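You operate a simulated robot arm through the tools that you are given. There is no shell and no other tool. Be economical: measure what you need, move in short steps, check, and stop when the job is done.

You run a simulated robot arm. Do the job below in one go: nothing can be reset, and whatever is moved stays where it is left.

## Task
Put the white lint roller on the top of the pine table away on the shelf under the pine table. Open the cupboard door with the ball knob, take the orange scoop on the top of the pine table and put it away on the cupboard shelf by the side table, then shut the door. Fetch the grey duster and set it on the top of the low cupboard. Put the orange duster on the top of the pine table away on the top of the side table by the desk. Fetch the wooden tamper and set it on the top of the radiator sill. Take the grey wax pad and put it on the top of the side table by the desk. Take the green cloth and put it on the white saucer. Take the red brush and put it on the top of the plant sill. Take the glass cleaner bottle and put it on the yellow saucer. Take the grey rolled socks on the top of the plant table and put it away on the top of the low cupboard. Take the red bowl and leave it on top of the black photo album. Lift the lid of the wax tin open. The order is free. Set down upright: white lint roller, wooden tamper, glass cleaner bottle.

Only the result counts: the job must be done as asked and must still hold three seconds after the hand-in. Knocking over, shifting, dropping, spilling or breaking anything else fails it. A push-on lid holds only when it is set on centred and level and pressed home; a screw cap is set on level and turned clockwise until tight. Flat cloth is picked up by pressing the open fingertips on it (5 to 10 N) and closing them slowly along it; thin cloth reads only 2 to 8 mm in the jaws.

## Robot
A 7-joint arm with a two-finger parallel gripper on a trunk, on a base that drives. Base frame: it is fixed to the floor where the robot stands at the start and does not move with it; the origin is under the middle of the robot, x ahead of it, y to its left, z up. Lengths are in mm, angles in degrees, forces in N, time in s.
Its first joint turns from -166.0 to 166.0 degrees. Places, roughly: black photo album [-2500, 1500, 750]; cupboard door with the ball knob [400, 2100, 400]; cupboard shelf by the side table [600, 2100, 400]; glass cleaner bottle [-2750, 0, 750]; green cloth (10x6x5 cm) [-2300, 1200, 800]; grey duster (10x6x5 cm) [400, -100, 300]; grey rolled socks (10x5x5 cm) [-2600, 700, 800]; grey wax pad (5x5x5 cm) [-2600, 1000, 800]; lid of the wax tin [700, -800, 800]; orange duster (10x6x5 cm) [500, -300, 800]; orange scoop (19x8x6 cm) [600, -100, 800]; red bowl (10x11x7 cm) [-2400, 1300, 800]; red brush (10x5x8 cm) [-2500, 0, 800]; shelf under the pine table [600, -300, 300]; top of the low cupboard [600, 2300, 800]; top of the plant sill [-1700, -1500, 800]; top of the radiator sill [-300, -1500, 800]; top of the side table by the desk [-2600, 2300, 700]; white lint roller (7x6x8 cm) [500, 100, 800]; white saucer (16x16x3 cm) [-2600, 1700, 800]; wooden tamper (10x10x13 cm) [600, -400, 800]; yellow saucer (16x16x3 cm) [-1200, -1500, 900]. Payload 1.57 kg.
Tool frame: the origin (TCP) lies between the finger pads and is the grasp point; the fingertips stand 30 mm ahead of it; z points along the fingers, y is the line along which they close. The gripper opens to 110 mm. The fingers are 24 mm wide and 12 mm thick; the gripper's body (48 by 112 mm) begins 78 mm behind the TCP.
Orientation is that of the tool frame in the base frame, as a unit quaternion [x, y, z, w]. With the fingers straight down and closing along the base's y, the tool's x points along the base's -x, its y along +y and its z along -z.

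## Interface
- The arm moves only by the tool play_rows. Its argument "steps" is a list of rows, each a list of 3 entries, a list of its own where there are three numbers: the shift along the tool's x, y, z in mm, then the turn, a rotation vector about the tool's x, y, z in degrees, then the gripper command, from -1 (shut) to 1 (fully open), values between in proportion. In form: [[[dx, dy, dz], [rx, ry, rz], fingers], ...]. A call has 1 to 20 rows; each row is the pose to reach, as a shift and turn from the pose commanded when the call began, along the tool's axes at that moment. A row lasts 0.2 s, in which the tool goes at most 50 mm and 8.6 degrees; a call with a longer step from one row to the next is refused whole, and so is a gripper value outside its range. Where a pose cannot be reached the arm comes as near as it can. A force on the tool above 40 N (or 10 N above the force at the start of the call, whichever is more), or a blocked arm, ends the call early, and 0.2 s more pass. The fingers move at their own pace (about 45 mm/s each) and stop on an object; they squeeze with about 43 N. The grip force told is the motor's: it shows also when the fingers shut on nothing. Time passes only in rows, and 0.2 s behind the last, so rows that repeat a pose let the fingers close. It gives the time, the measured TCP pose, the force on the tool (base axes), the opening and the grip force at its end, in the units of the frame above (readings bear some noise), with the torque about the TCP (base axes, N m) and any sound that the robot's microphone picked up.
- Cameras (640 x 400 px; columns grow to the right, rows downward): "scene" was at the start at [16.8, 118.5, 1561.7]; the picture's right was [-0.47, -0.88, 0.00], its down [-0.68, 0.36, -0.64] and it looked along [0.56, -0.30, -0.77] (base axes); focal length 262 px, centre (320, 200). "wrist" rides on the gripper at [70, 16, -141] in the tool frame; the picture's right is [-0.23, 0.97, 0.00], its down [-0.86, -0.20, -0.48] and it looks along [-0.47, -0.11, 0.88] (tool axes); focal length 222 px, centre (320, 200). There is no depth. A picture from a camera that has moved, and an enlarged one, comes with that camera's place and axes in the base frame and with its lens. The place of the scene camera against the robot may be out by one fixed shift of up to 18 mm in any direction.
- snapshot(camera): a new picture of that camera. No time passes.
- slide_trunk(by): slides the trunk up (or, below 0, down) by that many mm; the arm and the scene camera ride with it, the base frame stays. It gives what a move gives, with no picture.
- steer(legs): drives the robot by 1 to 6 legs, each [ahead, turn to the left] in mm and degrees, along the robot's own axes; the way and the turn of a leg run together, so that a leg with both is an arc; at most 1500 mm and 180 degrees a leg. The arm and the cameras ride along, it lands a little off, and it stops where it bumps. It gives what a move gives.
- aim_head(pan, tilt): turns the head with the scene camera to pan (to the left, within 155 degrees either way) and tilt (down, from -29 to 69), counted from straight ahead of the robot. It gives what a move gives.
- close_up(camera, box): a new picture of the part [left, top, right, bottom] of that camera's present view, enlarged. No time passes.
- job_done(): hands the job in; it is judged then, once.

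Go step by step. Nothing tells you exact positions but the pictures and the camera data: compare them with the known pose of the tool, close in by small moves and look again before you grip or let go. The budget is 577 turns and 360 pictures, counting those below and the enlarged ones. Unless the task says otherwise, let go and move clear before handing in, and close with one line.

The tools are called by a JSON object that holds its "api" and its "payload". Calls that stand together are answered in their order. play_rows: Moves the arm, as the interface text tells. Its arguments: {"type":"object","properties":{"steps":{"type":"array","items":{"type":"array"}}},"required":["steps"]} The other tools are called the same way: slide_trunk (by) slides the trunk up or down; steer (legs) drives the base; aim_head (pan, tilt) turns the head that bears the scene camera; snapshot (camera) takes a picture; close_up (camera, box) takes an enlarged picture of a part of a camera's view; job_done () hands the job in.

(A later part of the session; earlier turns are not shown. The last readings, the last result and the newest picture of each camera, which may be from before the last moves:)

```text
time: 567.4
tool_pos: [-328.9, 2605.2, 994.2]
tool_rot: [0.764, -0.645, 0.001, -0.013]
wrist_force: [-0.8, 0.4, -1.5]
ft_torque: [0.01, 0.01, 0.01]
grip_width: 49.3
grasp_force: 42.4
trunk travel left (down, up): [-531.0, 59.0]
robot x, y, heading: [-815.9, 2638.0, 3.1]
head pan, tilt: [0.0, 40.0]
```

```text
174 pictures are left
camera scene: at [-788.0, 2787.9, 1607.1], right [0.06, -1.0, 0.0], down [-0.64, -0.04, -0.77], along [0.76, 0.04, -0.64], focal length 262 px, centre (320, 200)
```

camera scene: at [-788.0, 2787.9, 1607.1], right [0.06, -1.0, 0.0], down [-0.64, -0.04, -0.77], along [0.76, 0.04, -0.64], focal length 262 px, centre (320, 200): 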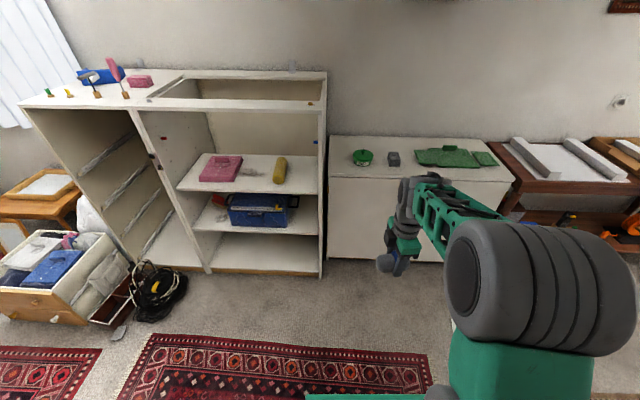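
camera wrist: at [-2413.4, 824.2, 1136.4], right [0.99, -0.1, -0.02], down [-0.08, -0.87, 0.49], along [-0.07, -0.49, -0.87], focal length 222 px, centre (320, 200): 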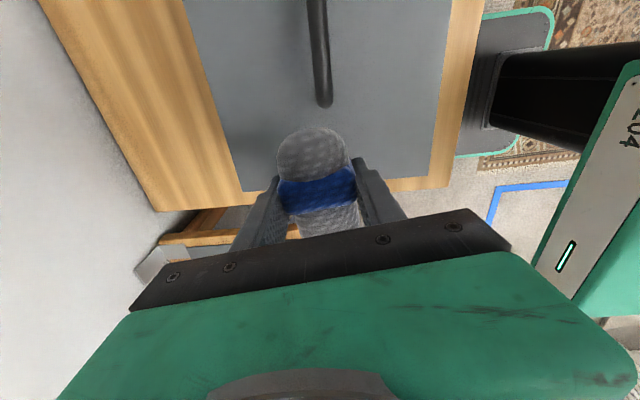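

{"api": "steer", "payload": {"legs": [[0, -3.3], [770, 0]]}}

{"api": "snapshot", "payload": {"camera": "wrist"}}

{"api": "snapshot", "payload": {"camera": "scene"}}

```text
time: 572.0
tool_pos: [452.7, 2584.6, 994.6]
tool_rot: [0.748, -0.664, 0.003, -0.011]
wrist_force: [0.6, 0.8, -1.8]
ft_torque: [0.02, 0.0, -0.01]
grip_width: 49.3
grasp_force: 42.7
trunk travel left (down, up): [-531.0, 59.0]
robot x, y, heading: [-29.2, 2637.4, 0.2]
head pan, tilt: [0.0, 40.0]
```

```text
173 pictures are left
camera wrist: at [441.5, 2512.3, 1136.3], right [-0.99, 0.11, -0.02], down [0.09, 0.87, 0.49], along [0.07, 0.49, -0.87], focal length 222 px, centre (320, 200)
```

wrist: 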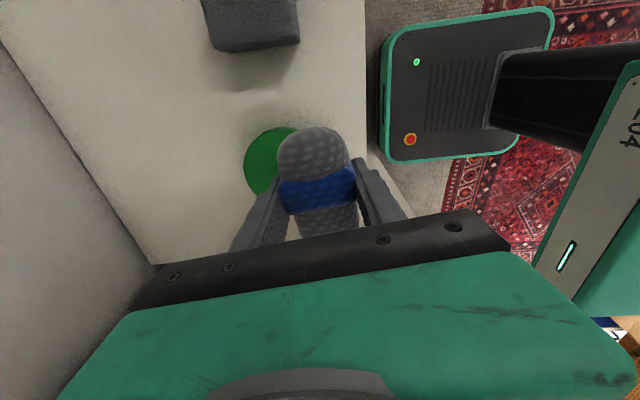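

```text
172 pictures are left
camera scene: at [1.8, 2789.5, 1607.1], right [0.01, -1.0, 0.0], down [-0.64, -0.01, -0.77], along [0.77, 0.01, -0.64], focal length 262 px, centre (320, 200)
```

scene: 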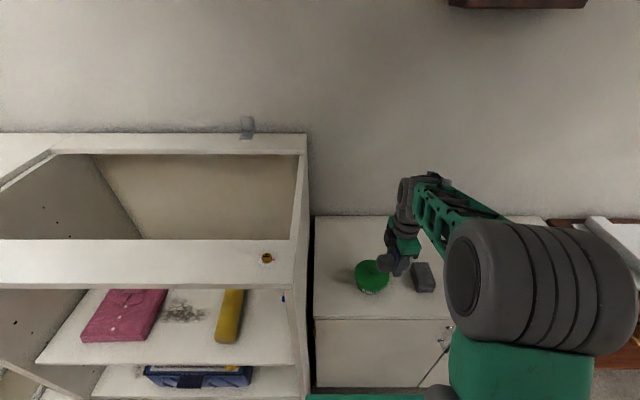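

Space behind the duster and pot is free at (700, 2580). Drive a bit closer and extend.

{"api": "steer", "payload": {"legs": [[120, 0]]}}

{"api": "play_rows", "payload": {"steps": [[[0, -40, 0], [0, 0, 0], -1], [[0, -80, 0], [0, 0, 0], -1], [[0, -125, 0], [0, 0, 0], -1], [[0, -125, 0], [0, 0, 0], -1]]}}

{"api": "snapshot", "payload": {"camera": "wrist"}}

```text
time: 573.5
tool_pos: [520.5, 2594.6, 993.9]
tool_rot: [0.759, -0.651, 0.002, -0.011]
wrist_force: [-0.6, 0.9, -1.4]
ft_torque: [-0.03, 0.01, 0.04]
grip_width: 49.2
grasp_force: 42.7
trunk travel left (down, up): [-531.0, 59.0]
robot x, y, heading: [37.6, 2596.6, 13.8]
head pan, tilt: [0.0, 40.0]
stopped in leg 1: the robot was blocked; the commanded pose is now the measured one
```

```text
time: 574.5
tool_pos: [644.6, 2616.0, 996.3]
tool_rot: [0.76, -0.65, 0.001, -0.011]
wrist_force: [0.5, 0.3, -1.0]
ft_torque: [0.02, 0.0, -0.04]
grip_width: 49.1
grasp_force: 42.9
trunk travel left (down, up): [-531.0, 59.0]
robot x, y, heading: [41.5, 2597.5, 13.6]
head pan, tilt: [0.0, 40.0]
```

```text
171 pictures are left
camera wrist: at [636.7, 2542.7, 1138.2], right [-1.0, 0.08, -0.02], down [0.06, 0.87, 0.49], along [0.05, 0.49, -0.87], focal length 222 px, centre (320, 200)
```

wrist: 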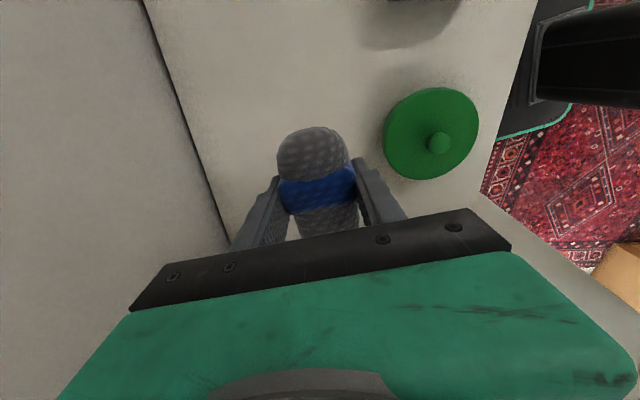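

{"api": "play_rows", "payload": {"steps": [[[3, -22, 0], [0, 0, 0], -1], [[7, -44, 20], [0, 0, 0], -1], [[7, -44, 65], [0, 0, 0], -1], [[7, -44, 110], [0, 0, 0], -1], [[7, -44, 140], [0, 0, 0], -1], [[7, -44, 150], [0, 0, 0], -1], [[7, -44, 155], [0, 0, 0], -1], [[7, -44, 159], [0, 0, 0], -1], [[7, -44, 162], [0, 0, 0], -1], [[7, -44, 164], [0, 0, 0], -1], [[7, -44, 166], [0, 0, 0], -1], [[7, -44, 168], [0, 0, 0], -1], [[7, -44, 170], [0, 0, 0], -1], [[7, -44, 172], [0, 0, 0], -1]]}}

{"api": "snapshot", "payload": {"camera": "wrist"}}

```text
time: 577.5
tool_pos: [694.4, 2617.3, 831.6]
tool_rot: [0.759, -0.651, 0.007, -0.016]
wrist_force: [-0.7, -0.5, 14.0]
ft_torque: [0.15, 0.41, 0.03]
grip_width: 49.0
grasp_force: 42.9
trunk travel left (down, up): [-531.0, 59.0]
robot x, y, heading: [35.5, 2599.7, 13.7]
head pan, tilt: [0.0, 40.0]
stopped in row 14: the force on the tool passed its limit (the readings are from after the stop); the commanded pose is now the measured one
```

```text
170 pictures are left
camera wrist: at [685.3, 2544.7, 974.3], right [-1.0, 0.08, -0.03], down [0.05, 0.87, 0.49], along [0.06, 0.49, -0.87], focal length 222 px, centre (320, 200)
```

wrist: 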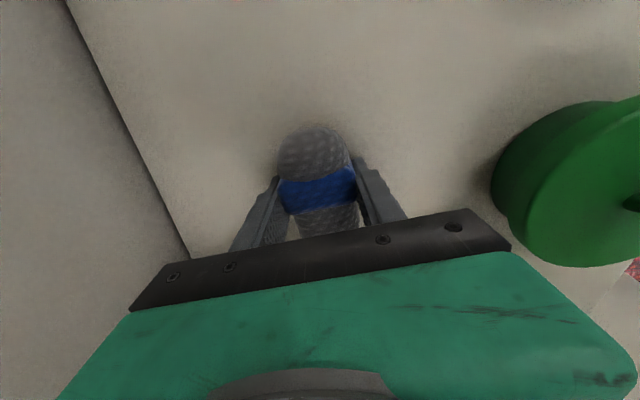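

{"api": "play_rows", "payload": {"steps": [[[0, 0, 0], [0, 0, 0], -0.4], [[0, 0, 0], [0, 0, 0], -0.1], [[0, 0, 0], [0, 0, 0], 0.15], [[0, 0, 0], [0, 0, 0], 0.3], [[0, 0, 0], [0, 0, 0], 0.3], [[0, 0, -25], [0, 0, 0], 0.3], [[0, 0, -70], [0, 0, 0], 0.3], [[0, 0, -115], [0, 0, 0], 0.3], [[0, 0, -160], [0, 0, 0], 0.3]]}}

{"api": "snapshot", "payload": {"camera": "wrist"}}

{"api": "snapshot", "payload": {"camera": "scene"}}

```text
time: 579.5
tool_pos: [689.1, 2617.0, 989.5]
tool_rot: [0.758, -0.652, 0.003, -0.012]
wrist_force: [0.9, 0.0, -0.2]
ft_torque: [0.0, 0.01, 0.02]
grip_width: 71.5
grasp_force: 0.1
trunk travel left (down, up): [-531.0, 59.0]
robot x, y, heading: [39.0, 2598.9, 13.5]
head pan, tilt: [0.0, 40.0]
```

```text
169 pictures are left
camera wrist: at [680.8, 2544.6, 1131.2], right [-1.0, 0.08, -0.02], down [0.06, 0.87, 0.49], along [0.06, 0.49, -0.87], focal length 222 px, centre (320, 200)
```

wrist: 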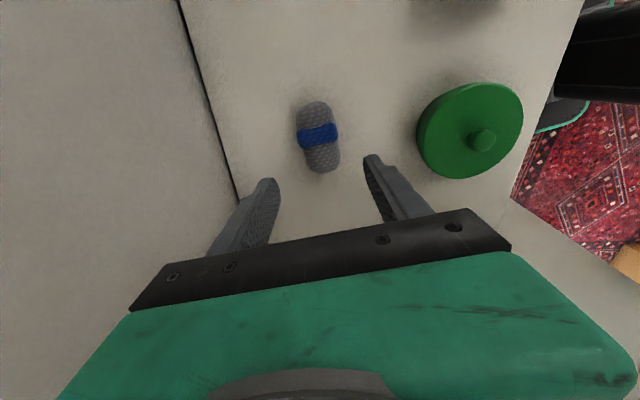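

```text
168 pictures are left
camera scene: at [33.5, 2751.9, 1607.1], right [0.24, -0.97, 0.0], down [-0.62, -0.15, -0.77], along [0.74, 0.18, -0.64], focal length 262 px, centre (320, 200)
```

scene: 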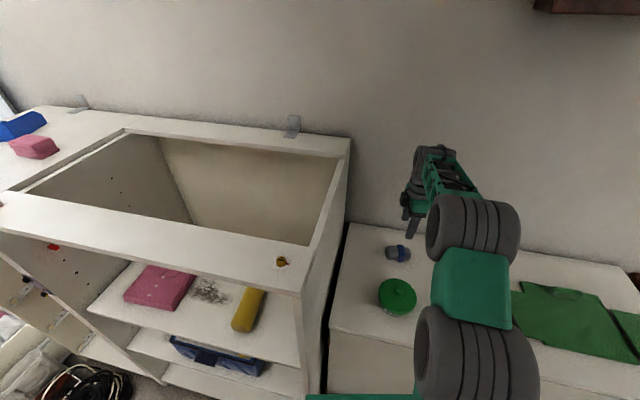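

Socks placed. Now the red brush and the bottle on the bench at x≈-2500…-2700, y≈-30. Drive over.

{"api": "play_rows", "payload": {"steps": [[[-6, 40, -10], [0, 0, 8], 0.3], [[-12, 80, -10], [0, 0, 16], 0.3], [[-18, 120, -10], [0, 0, 24], 0.3], [[-25, 160, -10], [0, 0, 32], 0.3], [[-31, 198, -10], [0, 0, 40], 0.3], [[-31, 198, -10], [0, 0, 48], 0.3], [[-31, 198, -10], [0, 0, 56], 0.3], [[-31, 198, -10], [0, 0, 64], 0.3], [[-31, 198, -10], [0, 0, 72], 0.3], [[-31, 198, -10], [0, 0, 80], 0.3], [[-31, 198, -10], [0, 0, 85], 0.3]]}}

{"api": "steer", "payload": {"legs": [[-500, 0], [0, -128], [1400, 0], [1360, 0], [0, -66]]}}

{"api": "aim_head", "payload": {"pan": 0, "tilt": 38}}

{"api": "snapshot", "payload": {"camera": "scene"}}

```text
time: 581.9
tool_pos: [489.2, 2615.4, 993.9]
tool_rot: [-0.12, 0.993, 0.006, 0.012]
wrist_force: [-0.1, 0.3, 0.4]
ft_torque: [-0.03, 0.0, -0.01]
grip_width: 71.6
grasp_force: 0.1
trunk travel left (down, up): [-531.0, 59.0]
robot x, y, heading: [34.3, 2598.9, 13.7]
head pan, tilt: [0.0, 40.0]
```

```text
time: 605.8
tool_pos: [-1920.2, 39.1, 994.8]
tool_rot: [1.0, 0.002, -0.013, 0.005]
wrist_force: [0.1, -0.1, 0.0]
ft_torque: [0.0, 0.0, 0.0]
grip_width: 71.6
grasp_force: 0.0
trunk travel left (down, up): [-531.0, 59.0]
robot x, y, heading: [-1475.4, -46.6, -179.6]
head pan, tilt: [0.0, 40.0]
```

```text
time: 606.4
tool_pos: [-1920.9, 38.4, 994.5]
tool_rot: [1.0, 0.003, -0.013, 0.004]
wrist_force: [-0.3, -0.2, 0.0]
ft_torque: [0.04, 0.0, -0.02]
grip_width: 71.4
grasp_force: 0.0
trunk travel left (down, up): [-531.0, 59.0]
robot x, y, heading: [-1477.4, -49.6, -179.6]
head pan, tilt: [0.0, 38.0]
```

```text
167 pictures are left
camera scene: at [-1493.4, -207.8, 1610.1], right [0.0, 1.0, 0.0], down [0.62, 0.0, -0.79], along [-0.79, 0.0, -0.62], focal length 262 px, centre (320, 200)
```

scene: 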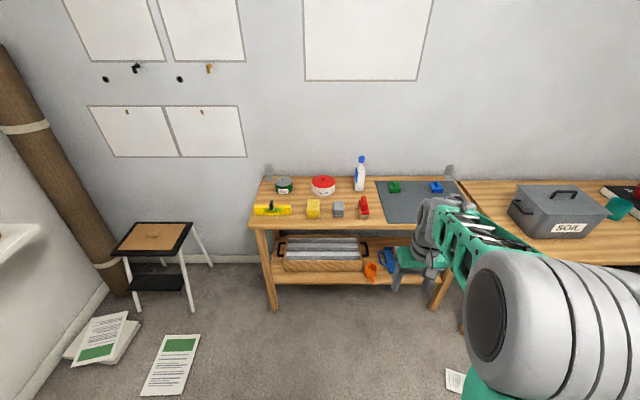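

{"api": "steer", "payload": {"legs": [[520, 0]]}}

{"api": "snapshot", "payload": {"camera": "wrist"}}

{"api": "aim_head", "payload": {"pan": 5, "tilt": 45}}

{"api": "snapshot", "payload": {"camera": "scene"}}

```text
time: 609.5
tool_pos: [-2446.5, 35.4, 995.7]
tool_rot: [1.0, 0.004, -0.013, 0.004]
wrist_force: [-0.2, -0.5, 0.4]
ft_torque: [0.0, -0.03, -0.02]
grip_width: 71.5
grasp_force: 0.2
trunk travel left (down, up): [-531.0, 59.0]
robot x, y, heading: [-2002.5, -51.7, -179.6]
head pan, tilt: [0.0, 38.0]
```

```text
166 pictures are left
camera wrist: at [-2373.3, 22.7, 1136.1], right [-0.22, -0.98, 0.01], down [-0.84, 0.2, 0.5], along [-0.49, 0.1, -0.87], focal length 222 px, centre (320, 200)
```

wrist: 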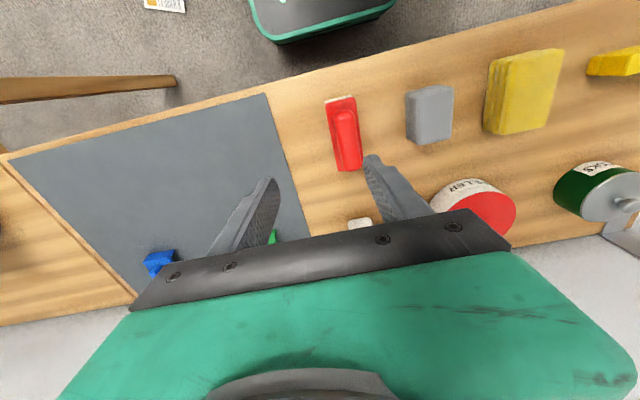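

```text
time: 610.2
tool_pos: [-2446.1, 36.5, 993.7]
tool_rot: [1.0, 0.004, -0.013, 0.005]
wrist_force: [0.4, -0.5, -0.3]
ft_torque: [0.01, 0.01, 0.01]
grip_width: 71.4
grasp_force: 0.0
trunk travel left (down, up): [-531.0, 59.0]
robot x, y, heading: [-2004.0, -47.8, -179.7]
head pan, tilt: [5.0, 45.0]
```

```text
165 pictures are left
camera scene: at [-2013.8, -217.3, 1599.9], right [-0.09, 1.0, 0.0], down [0.7, 0.07, -0.71], along [-0.7, -0.07, -0.71], focal length 262 px, centre (320, 200)
```

scene: 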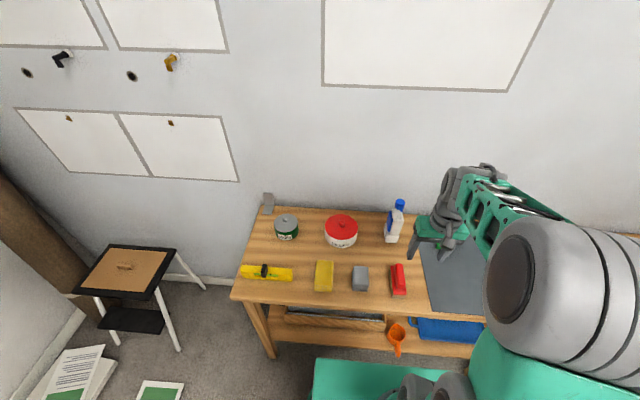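

{"api": "close_up", "payload": {"camera": "wrist", "box": [300, 80, 390, 190]}}

{"api": "close_up", "payload": {"camera": "scene", "box": [360, 190, 430, 310]}}

```text
3.64 times, centred on (345, 135) of wrist
camera zoom: at [-2373.2, 22.7, 1136.1], right [-0.22, -0.98, 0.01], down [-0.84, 0.2, 0.5], along [-0.49, 0.1, -0.87], focal length 808 px, centre (229, 436)
```

zoom: 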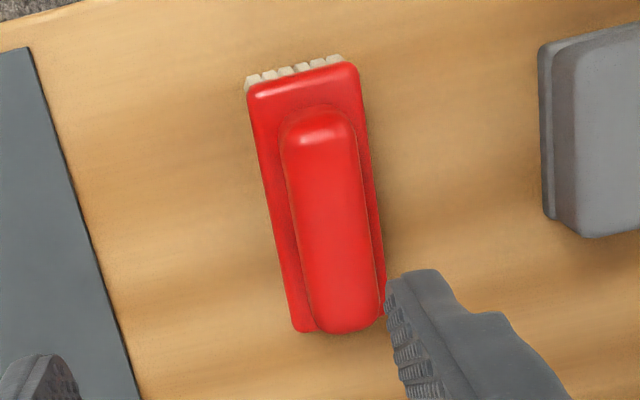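

```text
3.33 times, centred on (395, 250) of scene
camera zoom: at [-2013.8, -217.3, 1599.9], right [-0.09, 1.0, 0.0], down [0.7, 0.07, -0.71], along [-0.7, -0.07, -0.71], focal length 873 px, centre (70, 33)
```

zoom: 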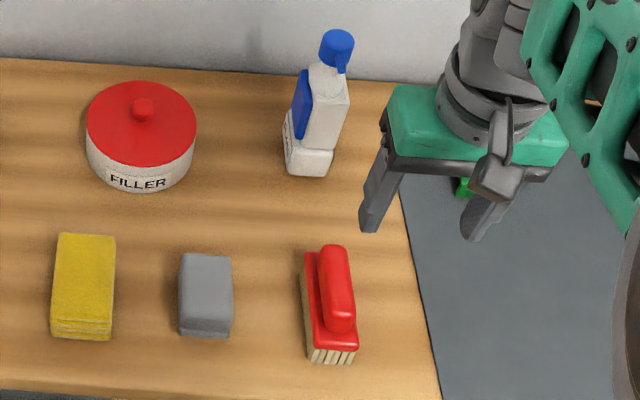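

Brush at (-2467, 0), long axis along x. Approach from above and grip its body.

{"api": "play_rows", "payload": {"steps": [[[-10, 20, 20], [0, 0, 0], 0.3], [[-21, 37, 60], [0, 0, 0], 0.3], [[-21, 37, 105], [0, 0, 0], 0.3], [[-21, 37, 130], [0, 0, 0], 0.3], [[-21, 37, 130], [0, 0, 0], 0.3]]}}

{"api": "snapshot", "payload": {"camera": "wrist"}}

```text
time: 611.4
tool_pos: [-2471.8, -2.2, 864.0]
tool_rot: [1.0, 0.003, -0.014, 0.005]
wrist_force: [0.5, 0.8, 0.7]
ft_torque: [0.02, -0.01, 0.01]
grip_width: 71.4
grasp_force: 0.0
trunk travel left (down, up): [-531.0, 59.0]
robot x, y, heading: [-2003.6, -54.3, -179.9]
head pan, tilt: [5.0, 45.0]
```

```text
162 pictures are left
camera wrist: at [-2398.0, -16.1, 1005.6], right [-0.22, -0.98, 0.01], down [-0.84, 0.2, 0.5], along [-0.49, 0.1, -0.87], focal length 222 px, centre (320, 200)
```

wrist: 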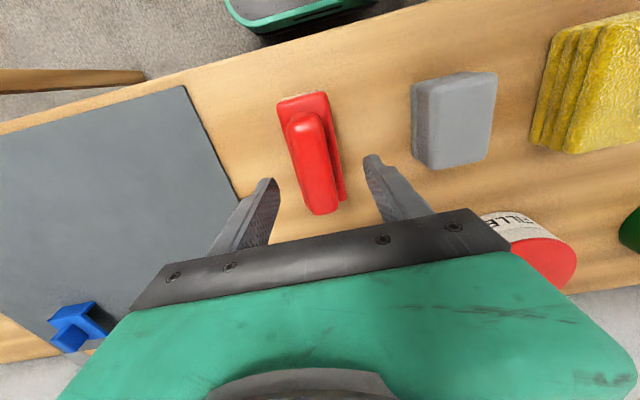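

{"api": "play_rows", "payload": {"steps": [[[5, -2, 30], [0, 0, 0], 0.3], [[5, -2, 55], [0, 0, 0], 0.3], [[5, -2, 66], [0, 0, 0], 0.3], [[5, -2, 72], [0, 0, 0], 0.3], [[5, -2, 72], [0, 0, 0], 0], [[5, -2, 72], [0, 0, 0], -0.4], [[5, -2, 72], [0, 0, 0], -0.8], [[5, -2, 72], [0, 0, 0], -1], [[5, -2, 72], [0, 0, 0], -1]]}}

{"api": "snapshot", "payload": {"camera": "wrist"}}

```text
time: 612.1
tool_pos: [-2466.5, -1.1, 810.2]
tool_rot: [1.0, 0.002, -0.012, 0.002]
wrist_force: [8.6, 0.1, 15.8]
ft_torque: [0.6, -0.41, -0.33]
grip_width: 70.5
grasp_force: 0.1
trunk travel left (down, up): [-531.0, 59.0]
robot x, y, heading: [-2005.8, -52.4, -179.7]
head pan, tilt: [5.0, 45.0]
stopped in row 3: the force on the tool passed its limit (the readings are from after the stop); the commanded pose is now the measured one
```

```text
161 pictures are left
camera wrist: at [-2393.8, -15.5, 951.9], right [-0.22, -0.97, 0.01], down [-0.84, 0.2, 0.5], along [-0.49, 0.1, -0.87], focal length 222 px, centre (320, 200)
```

wrist: 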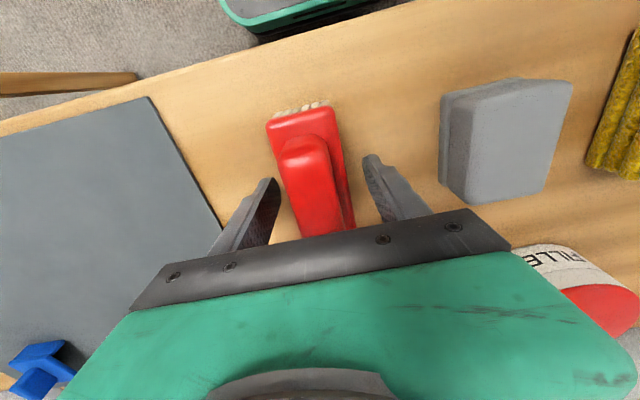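

The bench top is at z≈780. Raise 3 mm and close.

{"api": "play_rows", "payload": {"steps": [[[8, 0, -3], [0, 0, 0], 0.3], [[8, 0, -3], [0, 0, 0], 0], [[8, 0, -3], [0, 0, 0], -0.4], [[8, 0, -3], [0, 0, 0], -0.8], [[8, 0, -3], [0, 0, 0], -1], [[8, 0, -3], [0, 0, 0], -1]]}}

{"api": "play_rows", "payload": {"steps": [[[0, 0, -20], [0, 0, 0], -1], [[0, 0, -60], [0, 0, 0], -1], [[0, 0, -105], [0, 0, 0], -1], [[0, 0, -150], [0, 0, 0], -1], [[0, 0, -190], [0, 0, 0], -1]]}}

{"api": "snapshot", "payload": {"camera": "wrist"}}

```text
time: 613.5
tool_pos: [-2460.6, -0.5, 812.7]
tool_rot: [1.0, 0.002, -0.012, 0.004]
wrist_force: [-0.3, -0.4, -0.8]
ft_torque: [0.01, 0.01, 0.0]
grip_width: 41.6
grasp_force: 40.4
trunk travel left (down, up): [-531.0, 59.0]
robot x, y, heading: [-2001.6, -51.6, -179.6]
head pan, tilt: [5.0, 45.0]
```

```text
time: 614.7
tool_pos: [-2455.8, -1.8, 1002.1]
tool_rot: [1.0, 0.002, -0.012, 0.003]
wrist_force: [-0.7, -0.6, -0.7]
ft_torque: [0.02, 0.01, 0.0]
grip_width: 41.4
grasp_force: 42.4
trunk travel left (down, up): [-531.0, 59.0]
robot x, y, heading: [-2002.6, -52.2, -179.6]
head pan, tilt: [5.0, 45.0]
```

```text
160 pictures are left
camera wrist: at [-2382.5, -15.2, 1143.9], right [-0.22, -0.97, 0.01], down [-0.84, 0.2, 0.5], along [-0.49, 0.1, -0.87], focal length 222 px, centre (320, 200)
```

wrist: 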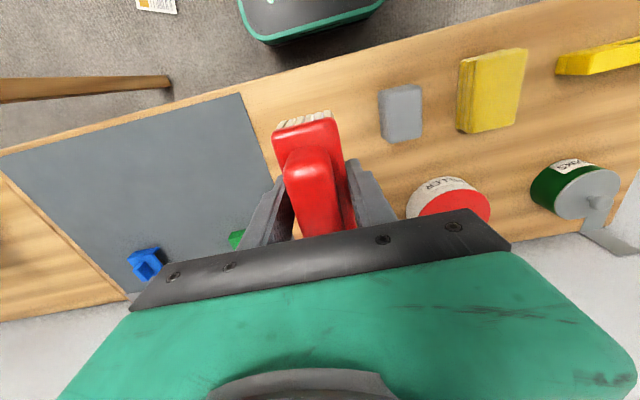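

Brush in hand. Drive to the plant sill (facing -y at x≈-1500).

{"api": "steer", "payload": {"legs": [[-510, 0], [0, 90], [700, 0]]}}

{"api": "aim_head", "payload": {"pan": 0, "tilt": 32}}

{"api": "snapshot", "payload": {"camera": "scene"}}

```text
time: 625.0
tool_pos: [-1557.2, -1207.7, 1001.7]
tool_rot: [0.712, 0.702, -0.006, 0.01]
wrist_force: [0.5, 0.2, -1.1]
ft_torque: [0.06, -0.01, 0.02]
grip_width: 41.5
grasp_force: 42.8
trunk travel left (down, up): [-531.0, 59.0]
robot x, y, heading: [-1497.1, -755.6, -90.8]
head pan, tilt: [5.0, 45.0]
```

```text
time: 625.7
tool_pos: [-1556.4, -1207.7, 1002.9]
tool_rot: [0.712, 0.702, -0.006, 0.011]
wrist_force: [0.6, -0.6, -1.3]
ft_torque: [0.02, 0.02, -0.02]
grip_width: 41.7
grasp_force: 43.0
trunk travel left (down, up): [-531.0, 59.0]
robot x, y, heading: [-1496.7, -753.5, -90.7]
head pan, tilt: [0.0, 32.0]
```

```text
159 pictures are left
camera scene: at [-1333.7, -790.3, 1619.3], right [-1.0, 0.01, 0.0], down [0.01, 0.53, -0.85], along [-0.01, -0.85, -0.53], focal length 262 px, centre (320, 200)
```

scene: 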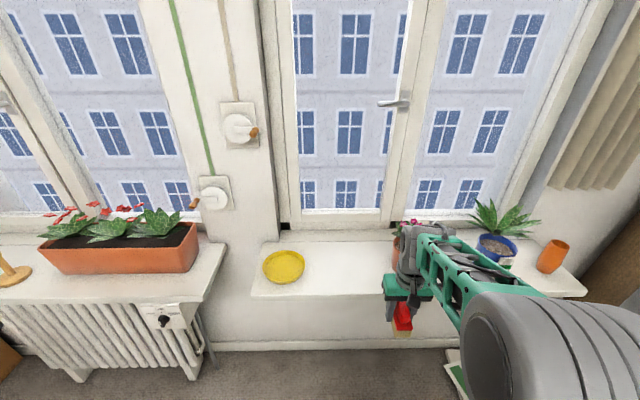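

{"api": "steer", "payload": {"legs": [[130, 0]]}}

{"api": "snapshot", "payload": {"camera": "wrist"}}

```text
time: 627.0
tool_pos: [-1559.6, -1337.8, 1002.5]
tool_rot: [0.713, 0.701, -0.007, 0.012]
wrist_force: [-0.3, -1.0, -1.2]
ft_torque: [-0.01, -0.01, 0.0]
grip_width: 41.5
grasp_force: 42.4
trunk travel left (down, up): [-531.0, 59.0]
robot x, y, heading: [-1499.8, -885.9, -90.7]
head pan, tilt: [0.0, 32.0]
```

```text
158 pictures are left
camera wrist: at [-1542.3, -1263.6, 1143.2], right [0.97, -0.24, 0.01], down [-0.22, -0.84, 0.5], along [-0.11, -0.49, -0.87], focal length 222 px, centre (320, 200)
```

wrist: 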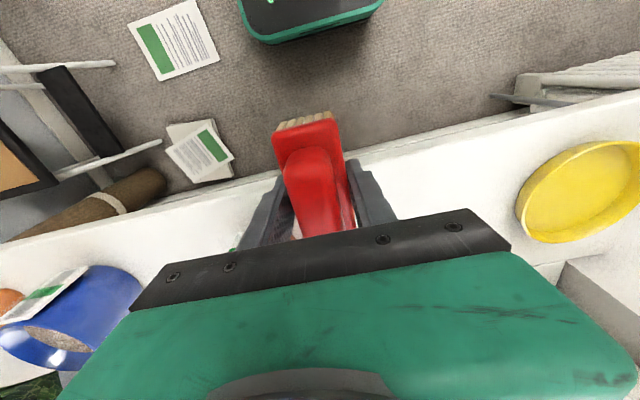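

{"api": "play_rows", "payload": {"steps": [[[0, 45, 0], [0, 0, 0], -1], [[-20, 85, 0], [0, 0, 0], -1], [[-50, 115, 0], [0, 0, 0], -1], [[-85, 135, 0], [0, 0, 0], -1], [[-120, 142, 0], [0, 0, 0], -1], [[-130, 142, 20], [0, 0, 0], -1], [[-130, 142, 50], [0, 0, 0], -1], [[-130, 142, 50], [0, 0, 0], -1]]}}

{"api": "snapshot", "payload": {"camera": "wrist"}}

```text
time: 628.8
tool_pos: [-1417.5, -1470.3, 954.7]
tool_rot: [0.712, 0.702, -0.006, 0.011]
wrist_force: [0.7, 1.4, -0.8]
ft_torque: [0.02, -0.03, 0.0]
grip_width: 41.8
grasp_force: 43.4
trunk travel left (down, up): [-531.0, 59.0]
robot x, y, heading: [-1499.2, -883.8, -91.0]
head pan, tilt: [0.0, 32.0]
```

```text
157 pictures are left
camera wrist: at [-1400.6, -1396.6, 1095.5], right [0.97, -0.24, 0.01], down [-0.22, -0.84, 0.5], along [-0.11, -0.49, -0.87], focal length 222 px, centre (320, 200)
```

wrist: 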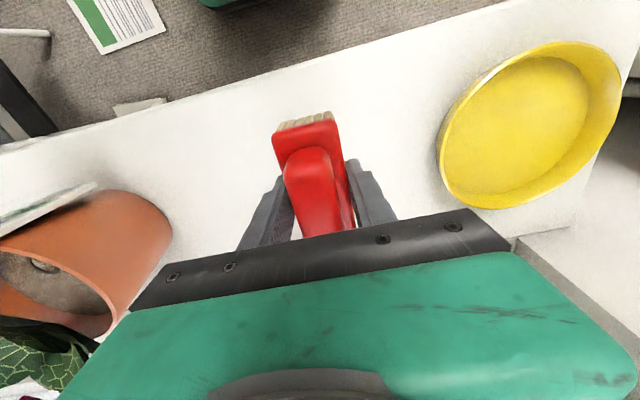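

{"api": "play_rows", "payload": {"steps": [[[0, 0, 20], [0, 0, 0], -1], [[0, 0, 32], [0, 0, 0], -1], [[0, 0, 40], [0, 0, 0], -1], [[0, 0, 46], [0, 0, 0], -1], [[0, 0, 52], [0, 0, 0], -1], [[0, 0, 57], [0, 0, 0], -1], [[0, 0, 62], [0, 0, 0], -1], [[0, 0, 66], [0, 0, 0], -1], [[0, 0, 69], [0, 0, 0], -1], [[0, 0, 72], [0, 0, 0], -1], [[0, 0, 75], [0, 0, 0], -1], [[0, 0, 78], [0, 0, 0], -1], [[0, 0, 81], [0, 0, 0], -1], [[0, 0, 84], [0, 0, 0], -1], [[0, 0, 87], [0, 0, 0], -1]]}}

{"api": "snapshot", "payload": {"camera": "wrist"}}

```text
time: 631.7
tool_pos: [-1418.5, -1475.1, 880.2]
tool_rot: [0.713, 0.701, -0.01, 0.017]
wrist_force: [-0.1, 0.2, 15.0]
ft_torque: [0.58, 0.34, -0.1]
grip_width: 41.6
grasp_force: 42.8
trunk travel left (down, up): [-531.0, 59.0]
robot x, y, heading: [-1498.3, -887.1, -90.8]
head pan, tilt: [0.0, 32.0]
stopped in row 14: the force on the tool passed its limit (the readings are from after the stop); the commanded pose is now the measured one
```

```text
156 pictures are left
camera wrist: at [-1401.1, -1400.1, 1021.1], right [0.97, -0.24, 0.02], down [-0.22, -0.83, 0.51], along [-0.11, -0.5, -0.86], focal length 222 px, centre (320, 200)
```

wrist: 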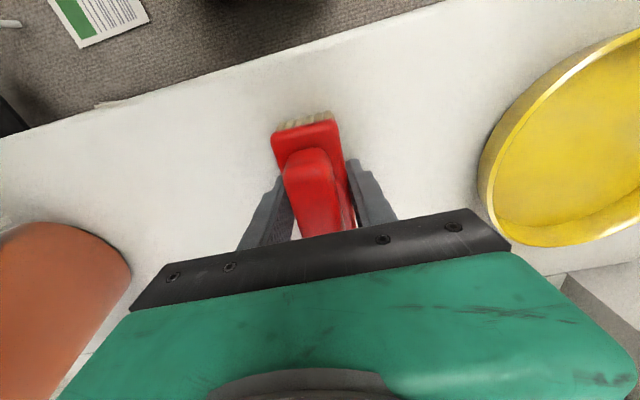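

Contact (sill z≈847). Release.

{"api": "play_rows", "payload": {"steps": [[[0, 0, 0], [0, 0, 0], -0.4], [[0, 0, 0], [0, 0, 0], -0.1], [[0, 0, 0], [0, 0, 0], 0.2], [[0, 0, 0], [0, 0, 0], 0.2], [[0, 0, -25], [0, 0, 0], 0.2], [[0, 0, -70], [0, 0, 0], 0.2], [[0, 0, -115], [0, 0, 0], 0.2], [[20, 0, -150], [0, 0, 0], 0.2], [[60, 0, -160], [0, 0, 0], 0.2], [[100, 0, -160], [0, 0, 0], 0.2]]}}

{"api": "snapshot", "payload": {"camera": "wrist"}}

```text
time: 633.9
tool_pos: [-1418.8, -1369.1, 1033.2]
tool_rot: [0.712, 0.702, -0.009, 0.015]
wrist_force: [0.0, -0.2, 0.2]
ft_torque: [0.03, 0.0, 0.05]
grip_width: 65.8
grasp_force: 0.1
trunk travel left (down, up): [-531.0, 59.0]
robot x, y, heading: [-1498.8, -882.5, -90.9]
head pan, tilt: [0.0, 32.0]
```

```text
155 pictures are left
camera wrist: at [-1402.7, -1293.6, 1174.7], right [0.97, -0.24, 0.02], down [-0.22, -0.84, 0.51], along [-0.11, -0.49, -0.86], focal length 222 px, centre (320, 200)
```

wrist: 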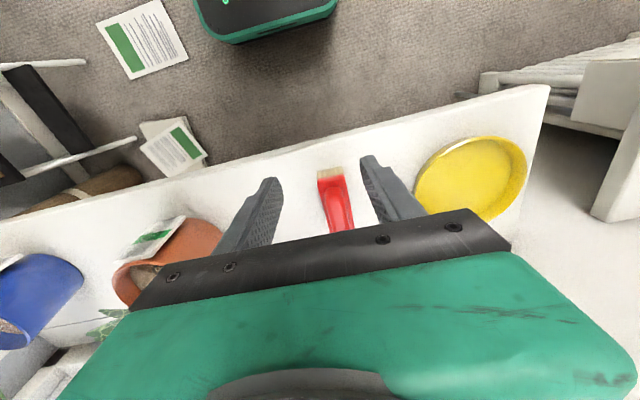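

Brush is on the sill; the saucer is at (-1214, -1482). Now fetch the bottle.

{"api": "steer", "payload": {"legs": [[-860, 0], [0, -89], [520, 0]]}}

{"api": "aim_head", "payload": {"pan": 5, "tilt": 40}}

{"api": "snapshot", "payload": {"camera": "wrist"}}

{"api": "close_up", "payload": {"camera": "scene", "box": [360, 150, 460, 300]}}

```text
time: 645.0
tool_pos: [-2495.9, -87.6, 1033.5]
tool_rot: [1.0, -0.013, -0.016, 0.004]
wrist_force: [-0.1, 0.1, 0.3]
ft_torque: [-0.01, 0.01, 0.03]
grip_width: 66.0
grasp_force: 0.1
trunk travel left (down, up): [-531.0, 59.0]
robot x, y, heading: [-2013.6, -12.4, 179.0]
head pan, tilt: [0.0, 32.0]
```

```text
time: 645.7
tool_pos: [-2496.1, -87.1, 1033.8]
tool_rot: [1.0, -0.013, -0.016, 0.003]
wrist_force: [0.0, 0.5, -0.1]
ft_torque: [-0.01, 0.03, -0.01]
grip_width: 66.1
grasp_force: 0.1
trunk travel left (down, up): [-531.0, 59.0]
robot x, y, heading: [-2009.8, -11.5, 178.5]
head pan, tilt: [5.0, 40.0]
```

```text
154 pictures are left
camera wrist: at [-2422.6, -103.1, 1174.4], right [-0.25, -0.97, 0.02], down [-0.83, 0.23, 0.5], along [-0.49, 0.11, -0.86], focal length 222 px, centre (320, 200)
```

wrist: 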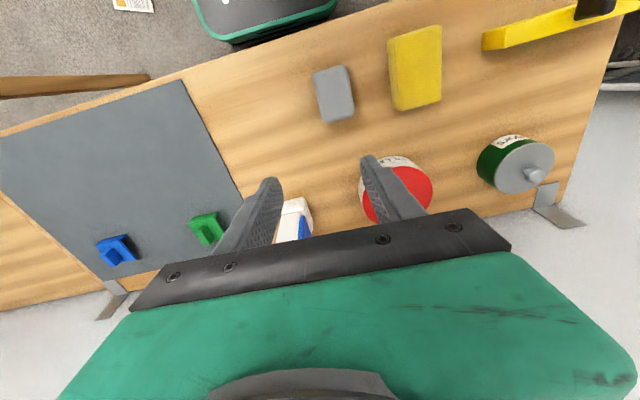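

```text
2.67 times, centred on (410, 225) of scene
camera zoom: at [-2030.4, -177.3, 1607.2], right [-0.06, 1.0, 0.0], down [0.64, 0.04, -0.77], along [-0.76, -0.05, -0.64], focal length 699 px, centre (80, 133)
```

zoom: 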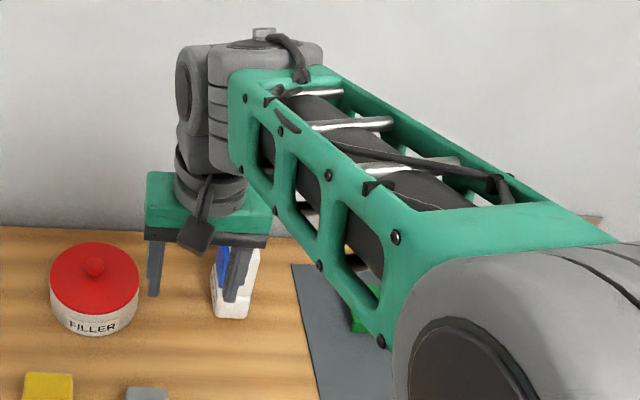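

{"api": "play_rows", "payload": {"steps": [[[40, 0, 0], [0, 0, 0], 0.3], [[80, 20, 0], [0, -6, 0], 0.3], [[110, 40, 0], [0, -14, 0], 0.5], [[110, 60, 0], [0, -22, 0], 0.7], [[110, 60, 0], [0, -30, 0], 0.7], [[110, 60, 0], [0, -38, 0], 0.7], [[110, 60, 0], [0, -45, 0], 0.7], [[110, 60, 0], [0, -45, 0], 0.7]]}}

{"api": "snapshot", "payload": {"camera": "wrist"}}

{"api": "snapshot", "payload": {"camera": "scene"}}

```text
time: 647.5
tool_pos: [-2387.8, -149.7, 1030.3]
tool_rot: [0.917, -0.014, -0.398, -0.001]
wrist_force: [-0.8, 0.4, -0.7]
ft_torque: [0.03, -0.01, 0.03]
grip_width: 93.6
grasp_force: 0.2
trunk travel left (down, up): [-531.0, 59.0]
robot x, y, heading: [-2011.7, -12.3, 178.6]
head pan, tilt: [5.0, 40.0]
```

```text
152 pictures are left
camera wrist: at [-2237.2, -168.6, 1077.4], right [-0.18, -0.97, 0.17], down [-0.23, 0.21, 0.95], along [-0.96, 0.13, -0.26], focal length 222 px, centre (320, 200)
```

wrist: 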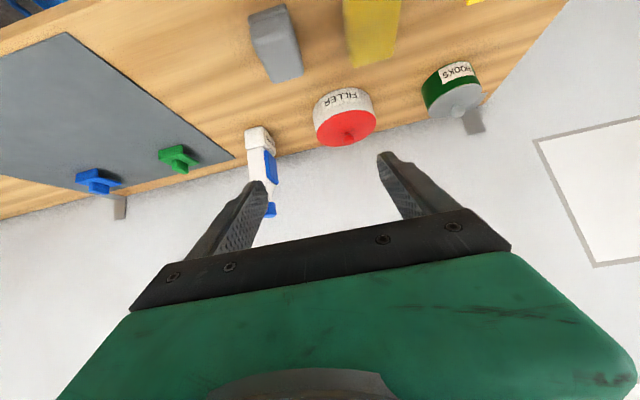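

```text
151 pictures are left
camera scene: at [-2030.3, -177.3, 1607.1], right [-0.06, 1.0, 0.0], down [0.64, 0.04, -0.77], along [-0.76, -0.05, -0.64], focal length 262 px, centre (320, 200)
```

scene: 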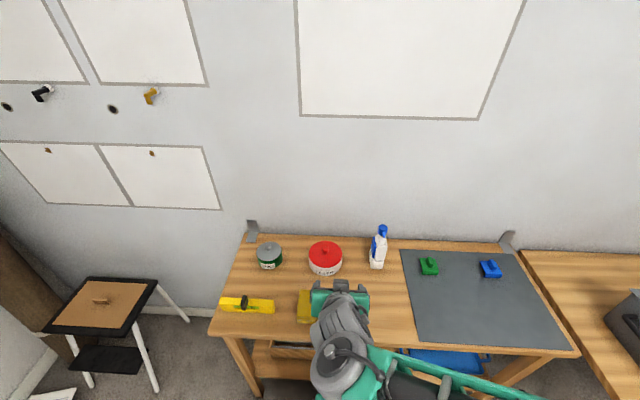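

{"api": "close_up", "payload": {"camera": "scene", "box": [350, 215, 410, 280]}}

{"api": "close_up", "payload": {"camera": "wrist", "box": [220, 110, 300, 230]}}

```text
6.15 times, centred on (380, 248) of scene
camera zoom: at [-2030.3, -177.3, 1607.1], right [-0.06, 1.0, 0.0], down [0.64, 0.04, -0.77], along [-0.76, -0.05, -0.64], focal length 1612 px, centre (-49, -92)
```

zoom: 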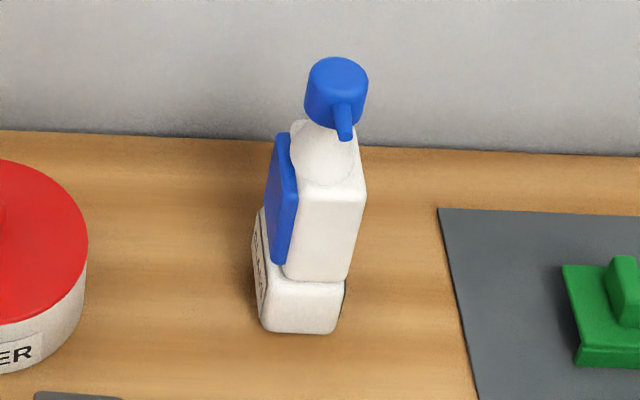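

```text
3.33 times, centred on (260, 170) of wrist
camera zoom: at [-2237.2, -168.6, 1077.4], right [-0.18, -0.97, 0.17], down [-0.23, 0.21, 0.95], along [-0.96, 0.13, -0.26], focal length 740 px, centre (520, 300)
```

zoom: 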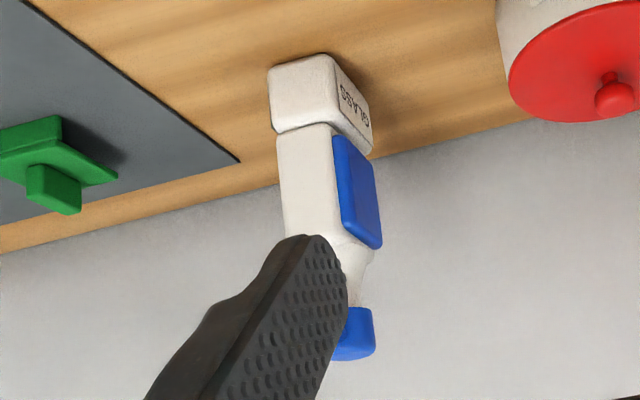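

Bottle stands at x −2638…−2712, y −20…22, z 781…985. Drive 60 mm nearer and approach at 45°, stopping short.

{"api": "steer", "payload": {"legs": [[60, 0]]}}

{"api": "play_rows", "payload": {"steps": [[[-5, -40, 0], [0, 0, 0], 0.4], [[-10, -80, 0], [0, 0, 0], 0.4], [[-20, -120, 10], [0, 0, 0], 0.4], [[-28, -146, 40], [0, 0, 0], 0.4], [[-28, -146, 85], [0, 0, 0], 0.4], [[-28, -146, 130], [0, 0, 0], 0.4], [[-28, -146, 165], [0, 0, 0], 0.4], [[-28, -146, 165], [0, 0, 0], 0.4]]}}

{"api": "snapshot", "payload": {"camera": "wrist"}}

```text
time: 648.4
tool_pos: [-2449.9, -149.6, 1030.4]
tool_rot: [0.917, -0.012, -0.398, 0.0]
wrist_force: [-0.5, -0.6, -1.2]
ft_torque: [-0.04, -0.03, 0.01]
grip_width: 93.4
grasp_force: 0.1
trunk travel left (down, up): [-531.0, 59.0]
robot x, y, heading: [-2075.9, -14.2, 178.6]
head pan, tilt: [5.0, 40.0]
```

```text
time: 649.2
tool_pos: [-2421.6, -162.8, 1016.1]
tool_rot: [0.91, 0.184, -0.366, 0.068]
wrist_force: [-0.6, -0.3, 0.0]
ft_torque: [-0.03, 0.01, 0.03]
grip_width: 77.0
grasp_force: 0.0
trunk travel left (down, up): [-531.0, 59.0]
robot x, y, heading: [-2069.2, -13.6, 178.4]
head pan, tilt: [5.0, 40.0]
stopped in row 4: the arm was blocked; the commanded pose is now the measured one
```

```text
148 pictures are left
camera wrist: at [-2278.5, -120.5, 1072.6], right [0.22, -0.96, 0.15], down [-0.34, 0.07, 0.94], along [-0.91, -0.26, -0.31], focal length 222 px, centre (320, 200)
```

wrist: 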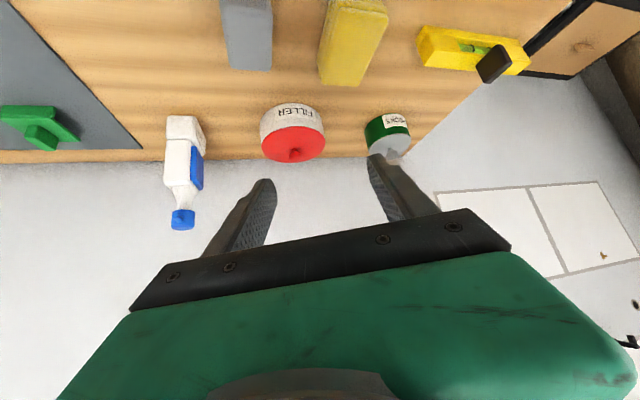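

{"api": "play_rows", "payload": {"steps": [[[-16, -9, 15], [0, 0, 0], 0.4], [[-33, -19, 32], [0, 0, 0], 0.4], [[-50, -29, 48], [0, 0, 0], 0.4], [[-66, -38, 64], [0, 0, 0], 0.4], [[-83, -48, 80], [0, 0, 0], 0.4], [[-100, -58, 96], [0, 0, 0], 0.4]]}}

{"api": "snapshot", "payload": {"camera": "scene"}}

```text
time: 650.6
tool_pos: [-2575.3, -161.9, 1025.9]
tool_rot: [0.908, 0.18, -0.372, 0.07]
wrist_force: [0.6, -0.1, 0.1]
ft_torque: [0.01, -0.01, 0.01]
grip_width: 77.1
grasp_force: 0.1
trunk travel left (down, up): [-531.0, 59.0]
robot x, y, heading: [-2074.4, -8.6, 178.4]
head pan, tilt: [5.0, 40.0]
```

```text
147 pictures are left
camera scene: at [-2091.3, -175.9, 1607.2], right [-0.06, 1.0, 0.0], down [0.64, 0.04, -0.77], along [-0.76, -0.05, -0.64], focal length 262 px, centre (320, 200)
```

scene: 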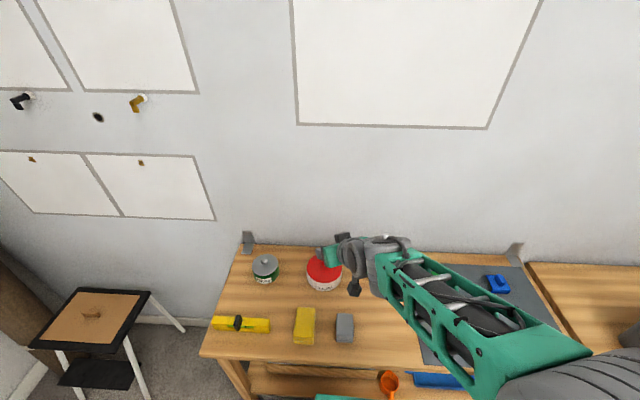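

{"api": "play_rows", "payload": {"steps": [[[20, -27, -7], [3, 0, 3.2], 0.4], [[40, -54, -14], [6, 0.1, 6.4], 0.4], [[60, -81, -21], [9, 0.1, 9.5], 0.4], [[80, -108, -28], [12, 0.2, 12.7], 0.4], [[97, -136, -35], [15.1, 0.2, 15.9], 0.4], [[97, -136, -35], [15.1, 0.2, 15.9], 0.4]]}}

{"api": "snapshot", "payload": {"camera": "wrist"}}

```text
time: 652.0
tool_pos: [-2539.4, -0.4, 983.8]
tool_rot: [0.926, 0.003, -0.378, 0.001]
wrist_force: [0.6, 0.5, 0.3]
ft_torque: [0.04, 0.0, -0.01]
grip_width: 77.0
grasp_force: 0.0
trunk travel left (down, up): [-531.0, 59.0]
robot x, y, heading: [-2072.7, -11.8, 178.6]
head pan, tilt: [5.0, 40.0]
```

```text
146 pictures are left
camera wrist: at [-2390.9, -13.5, 1036.9], right [-0.16, -0.97, 0.16], down [-0.28, 0.2, 0.94], along [-0.95, 0.1, -0.3], focal length 222 px, centre (320, 200)
```

wrist: 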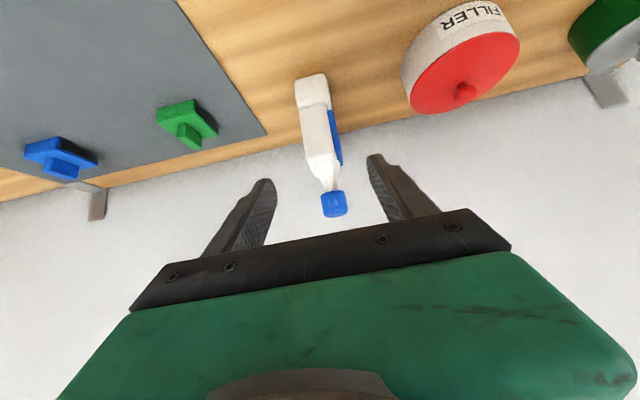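

Well aligned. Advance along the tool axis and close on the bottle's body.

{"api": "play_rows", "payload": {"steps": [[[-1, 3, 40], [0, 0, 0], 0.4], [[-2, 3, 80], [0, 0, 0], 0.4], [[-3, 3, 115], [0, 0, 0], 0.4], [[-3, 3, 115], [0, 0, 0], 0.4]]}}

{"api": "snapshot", "payload": {"camera": "wrist"}}

{"api": "close_up", "payload": {"camera": "scene", "box": [330, 200, 450, 290]}}

```text
time: 653.0
tool_pos: [-2622.7, -4.7, 900.9]
tool_rot: [0.926, 0.003, -0.378, 0.002]
wrist_force: [-0.1, -0.4, 0.8]
ft_torque: [0.0, 0.03, 0.01]
grip_width: 76.9
grasp_force: 0.0
trunk travel left (down, up): [-531.0, 59.0]
robot x, y, heading: [-2070.1, -12.2, 178.5]
head pan, tilt: [5.0, 40.0]
```

```text
145 pictures are left
camera wrist: at [-2473.6, -18.9, 954.8], right [-0.16, -0.97, 0.16], down [-0.28, 0.2, 0.94], along [-0.95, 0.1, -0.3], focal length 222 px, centre (320, 200)
```

wrist: 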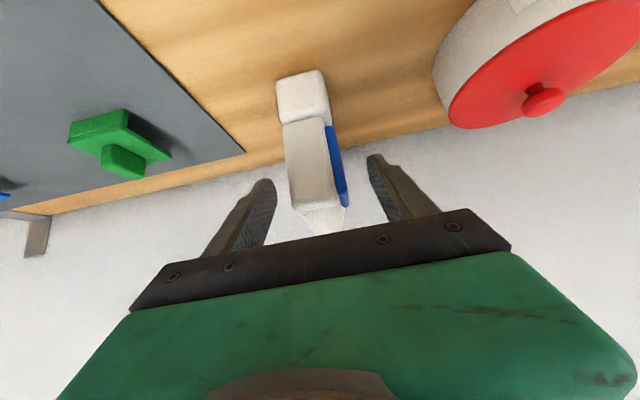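

```text
4.44 times, centred on (390, 245) of scene
camera zoom: at [-2091.3, -175.8, 1607.1], right [-0.06, 1.0, 0.0], down [0.64, 0.04, -0.77], along [-0.76, -0.05, -0.64], focal length 1164 px, centre (9, 0)
```

zoom: 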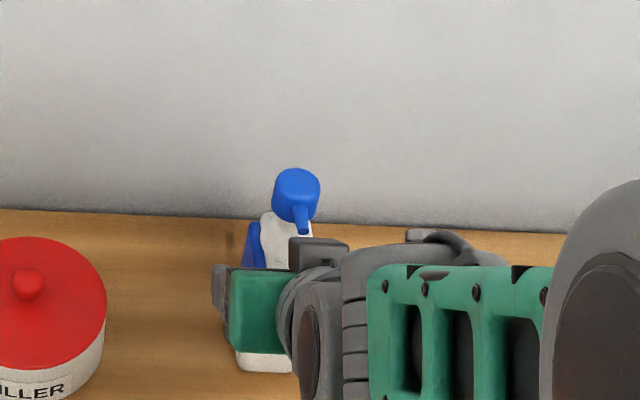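

{"api": "play_rows", "payload": {"steps": [[[0, -2, 20], [0, 0, 0], 0.4], [[0, -2, 35], [0, 0, 0], 0.4], [[0, -2, 45], [0, 0, 0], 0.4], [[0, -2, 45], [0, 0, 0], 0.1], [[0, -2, 45], [0, 0, 0], -0.1], [[0, -2, 45], [0, 0, 0], -0.3], [[0, -2, 45], [0, 0, 0], -0.6], [[0, -2, 45], [0, 0, 0], -1], [[0, -2, 45], [0, 0, 0], -1]]}}

{"api": "snapshot", "payload": {"camera": "wrist"}}

```text
time: 654.0
tool_pos: [-2659.5, -2.4, 880.1]
tool_rot: [0.921, 0.003, -0.39, 0.001]
wrist_force: [7.3, 0.1, 20.3]
ft_torque: [0.05, 0.1, 0.03]
grip_width: 60.5
grasp_force: 0.0
trunk travel left (down, up): [-531.0, 59.0]
robot x, y, heading: [-2068.2, -13.6, 178.5]
head pan, tilt: [5.0, 40.0]
stopped in row 4: the force on the tool passed its limit (the readings are from after the stop); the commanded pose is now the measured one
```

```text
143 pictures are left
camera wrist: at [-2510.3, -16.2, 929.9], right [-0.15, -0.97, 0.16], down [-0.25, 0.2, 0.95], along [-0.96, 0.1, -0.28], focal length 222 px, centre (320, 200)
```

wrist: 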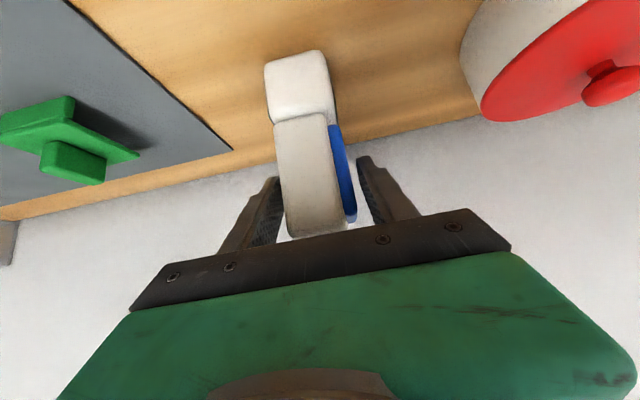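

Palm seems to touch the bottle's top; back off ~12 mm and close gently.

{"api": "play_rows", "payload": {"steps": [[[0, 0, -12], [0, 0, 0], 0.1], [[0, 0, -12], [0, 0, 0], 0.1], [[0, 0, -12], [0, 0, 0], -0.05], [[0, 0, -12], [0, 0, 0], -0.15], [[0, 0, -12], [0, 0, 0], -0.3], [[0, 0, -12], [0, 0, 0], -0.6], [[0, 0, -12], [0, 0, 0], -1], [[0, 0, -12], [0, 0, 0], -1]]}}

{"api": "snapshot", "payload": {"camera": "wrist"}}

```text
time: 655.8
tool_pos: [-2650.2, -2.7, 882.0]
tool_rot: [0.923, 0.003, -0.384, 0.002]
wrist_force: [-0.5, 0.3, -0.1]
ft_torque: [0.01, 0.01, 0.01]
grip_width: 39.3
grasp_force: 43.2
trunk travel left (down, up): [-531.0, 59.0]
robot x, y, heading: [-2070.3, -9.3, 178.7]
head pan, tilt: [5.0, 40.0]
```

```text
142 pictures are left
camera wrist: at [-2500.5, -16.0, 935.1], right [-0.15, -0.97, 0.16], down [-0.27, 0.2, 0.94], along [-0.95, 0.1, -0.29], focal length 222 px, centre (320, 200)
```

wrist: 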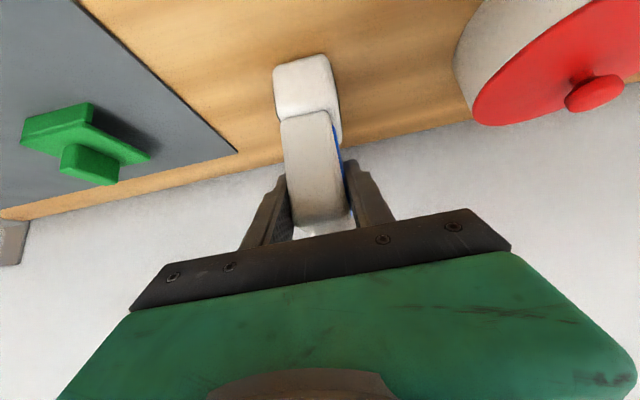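

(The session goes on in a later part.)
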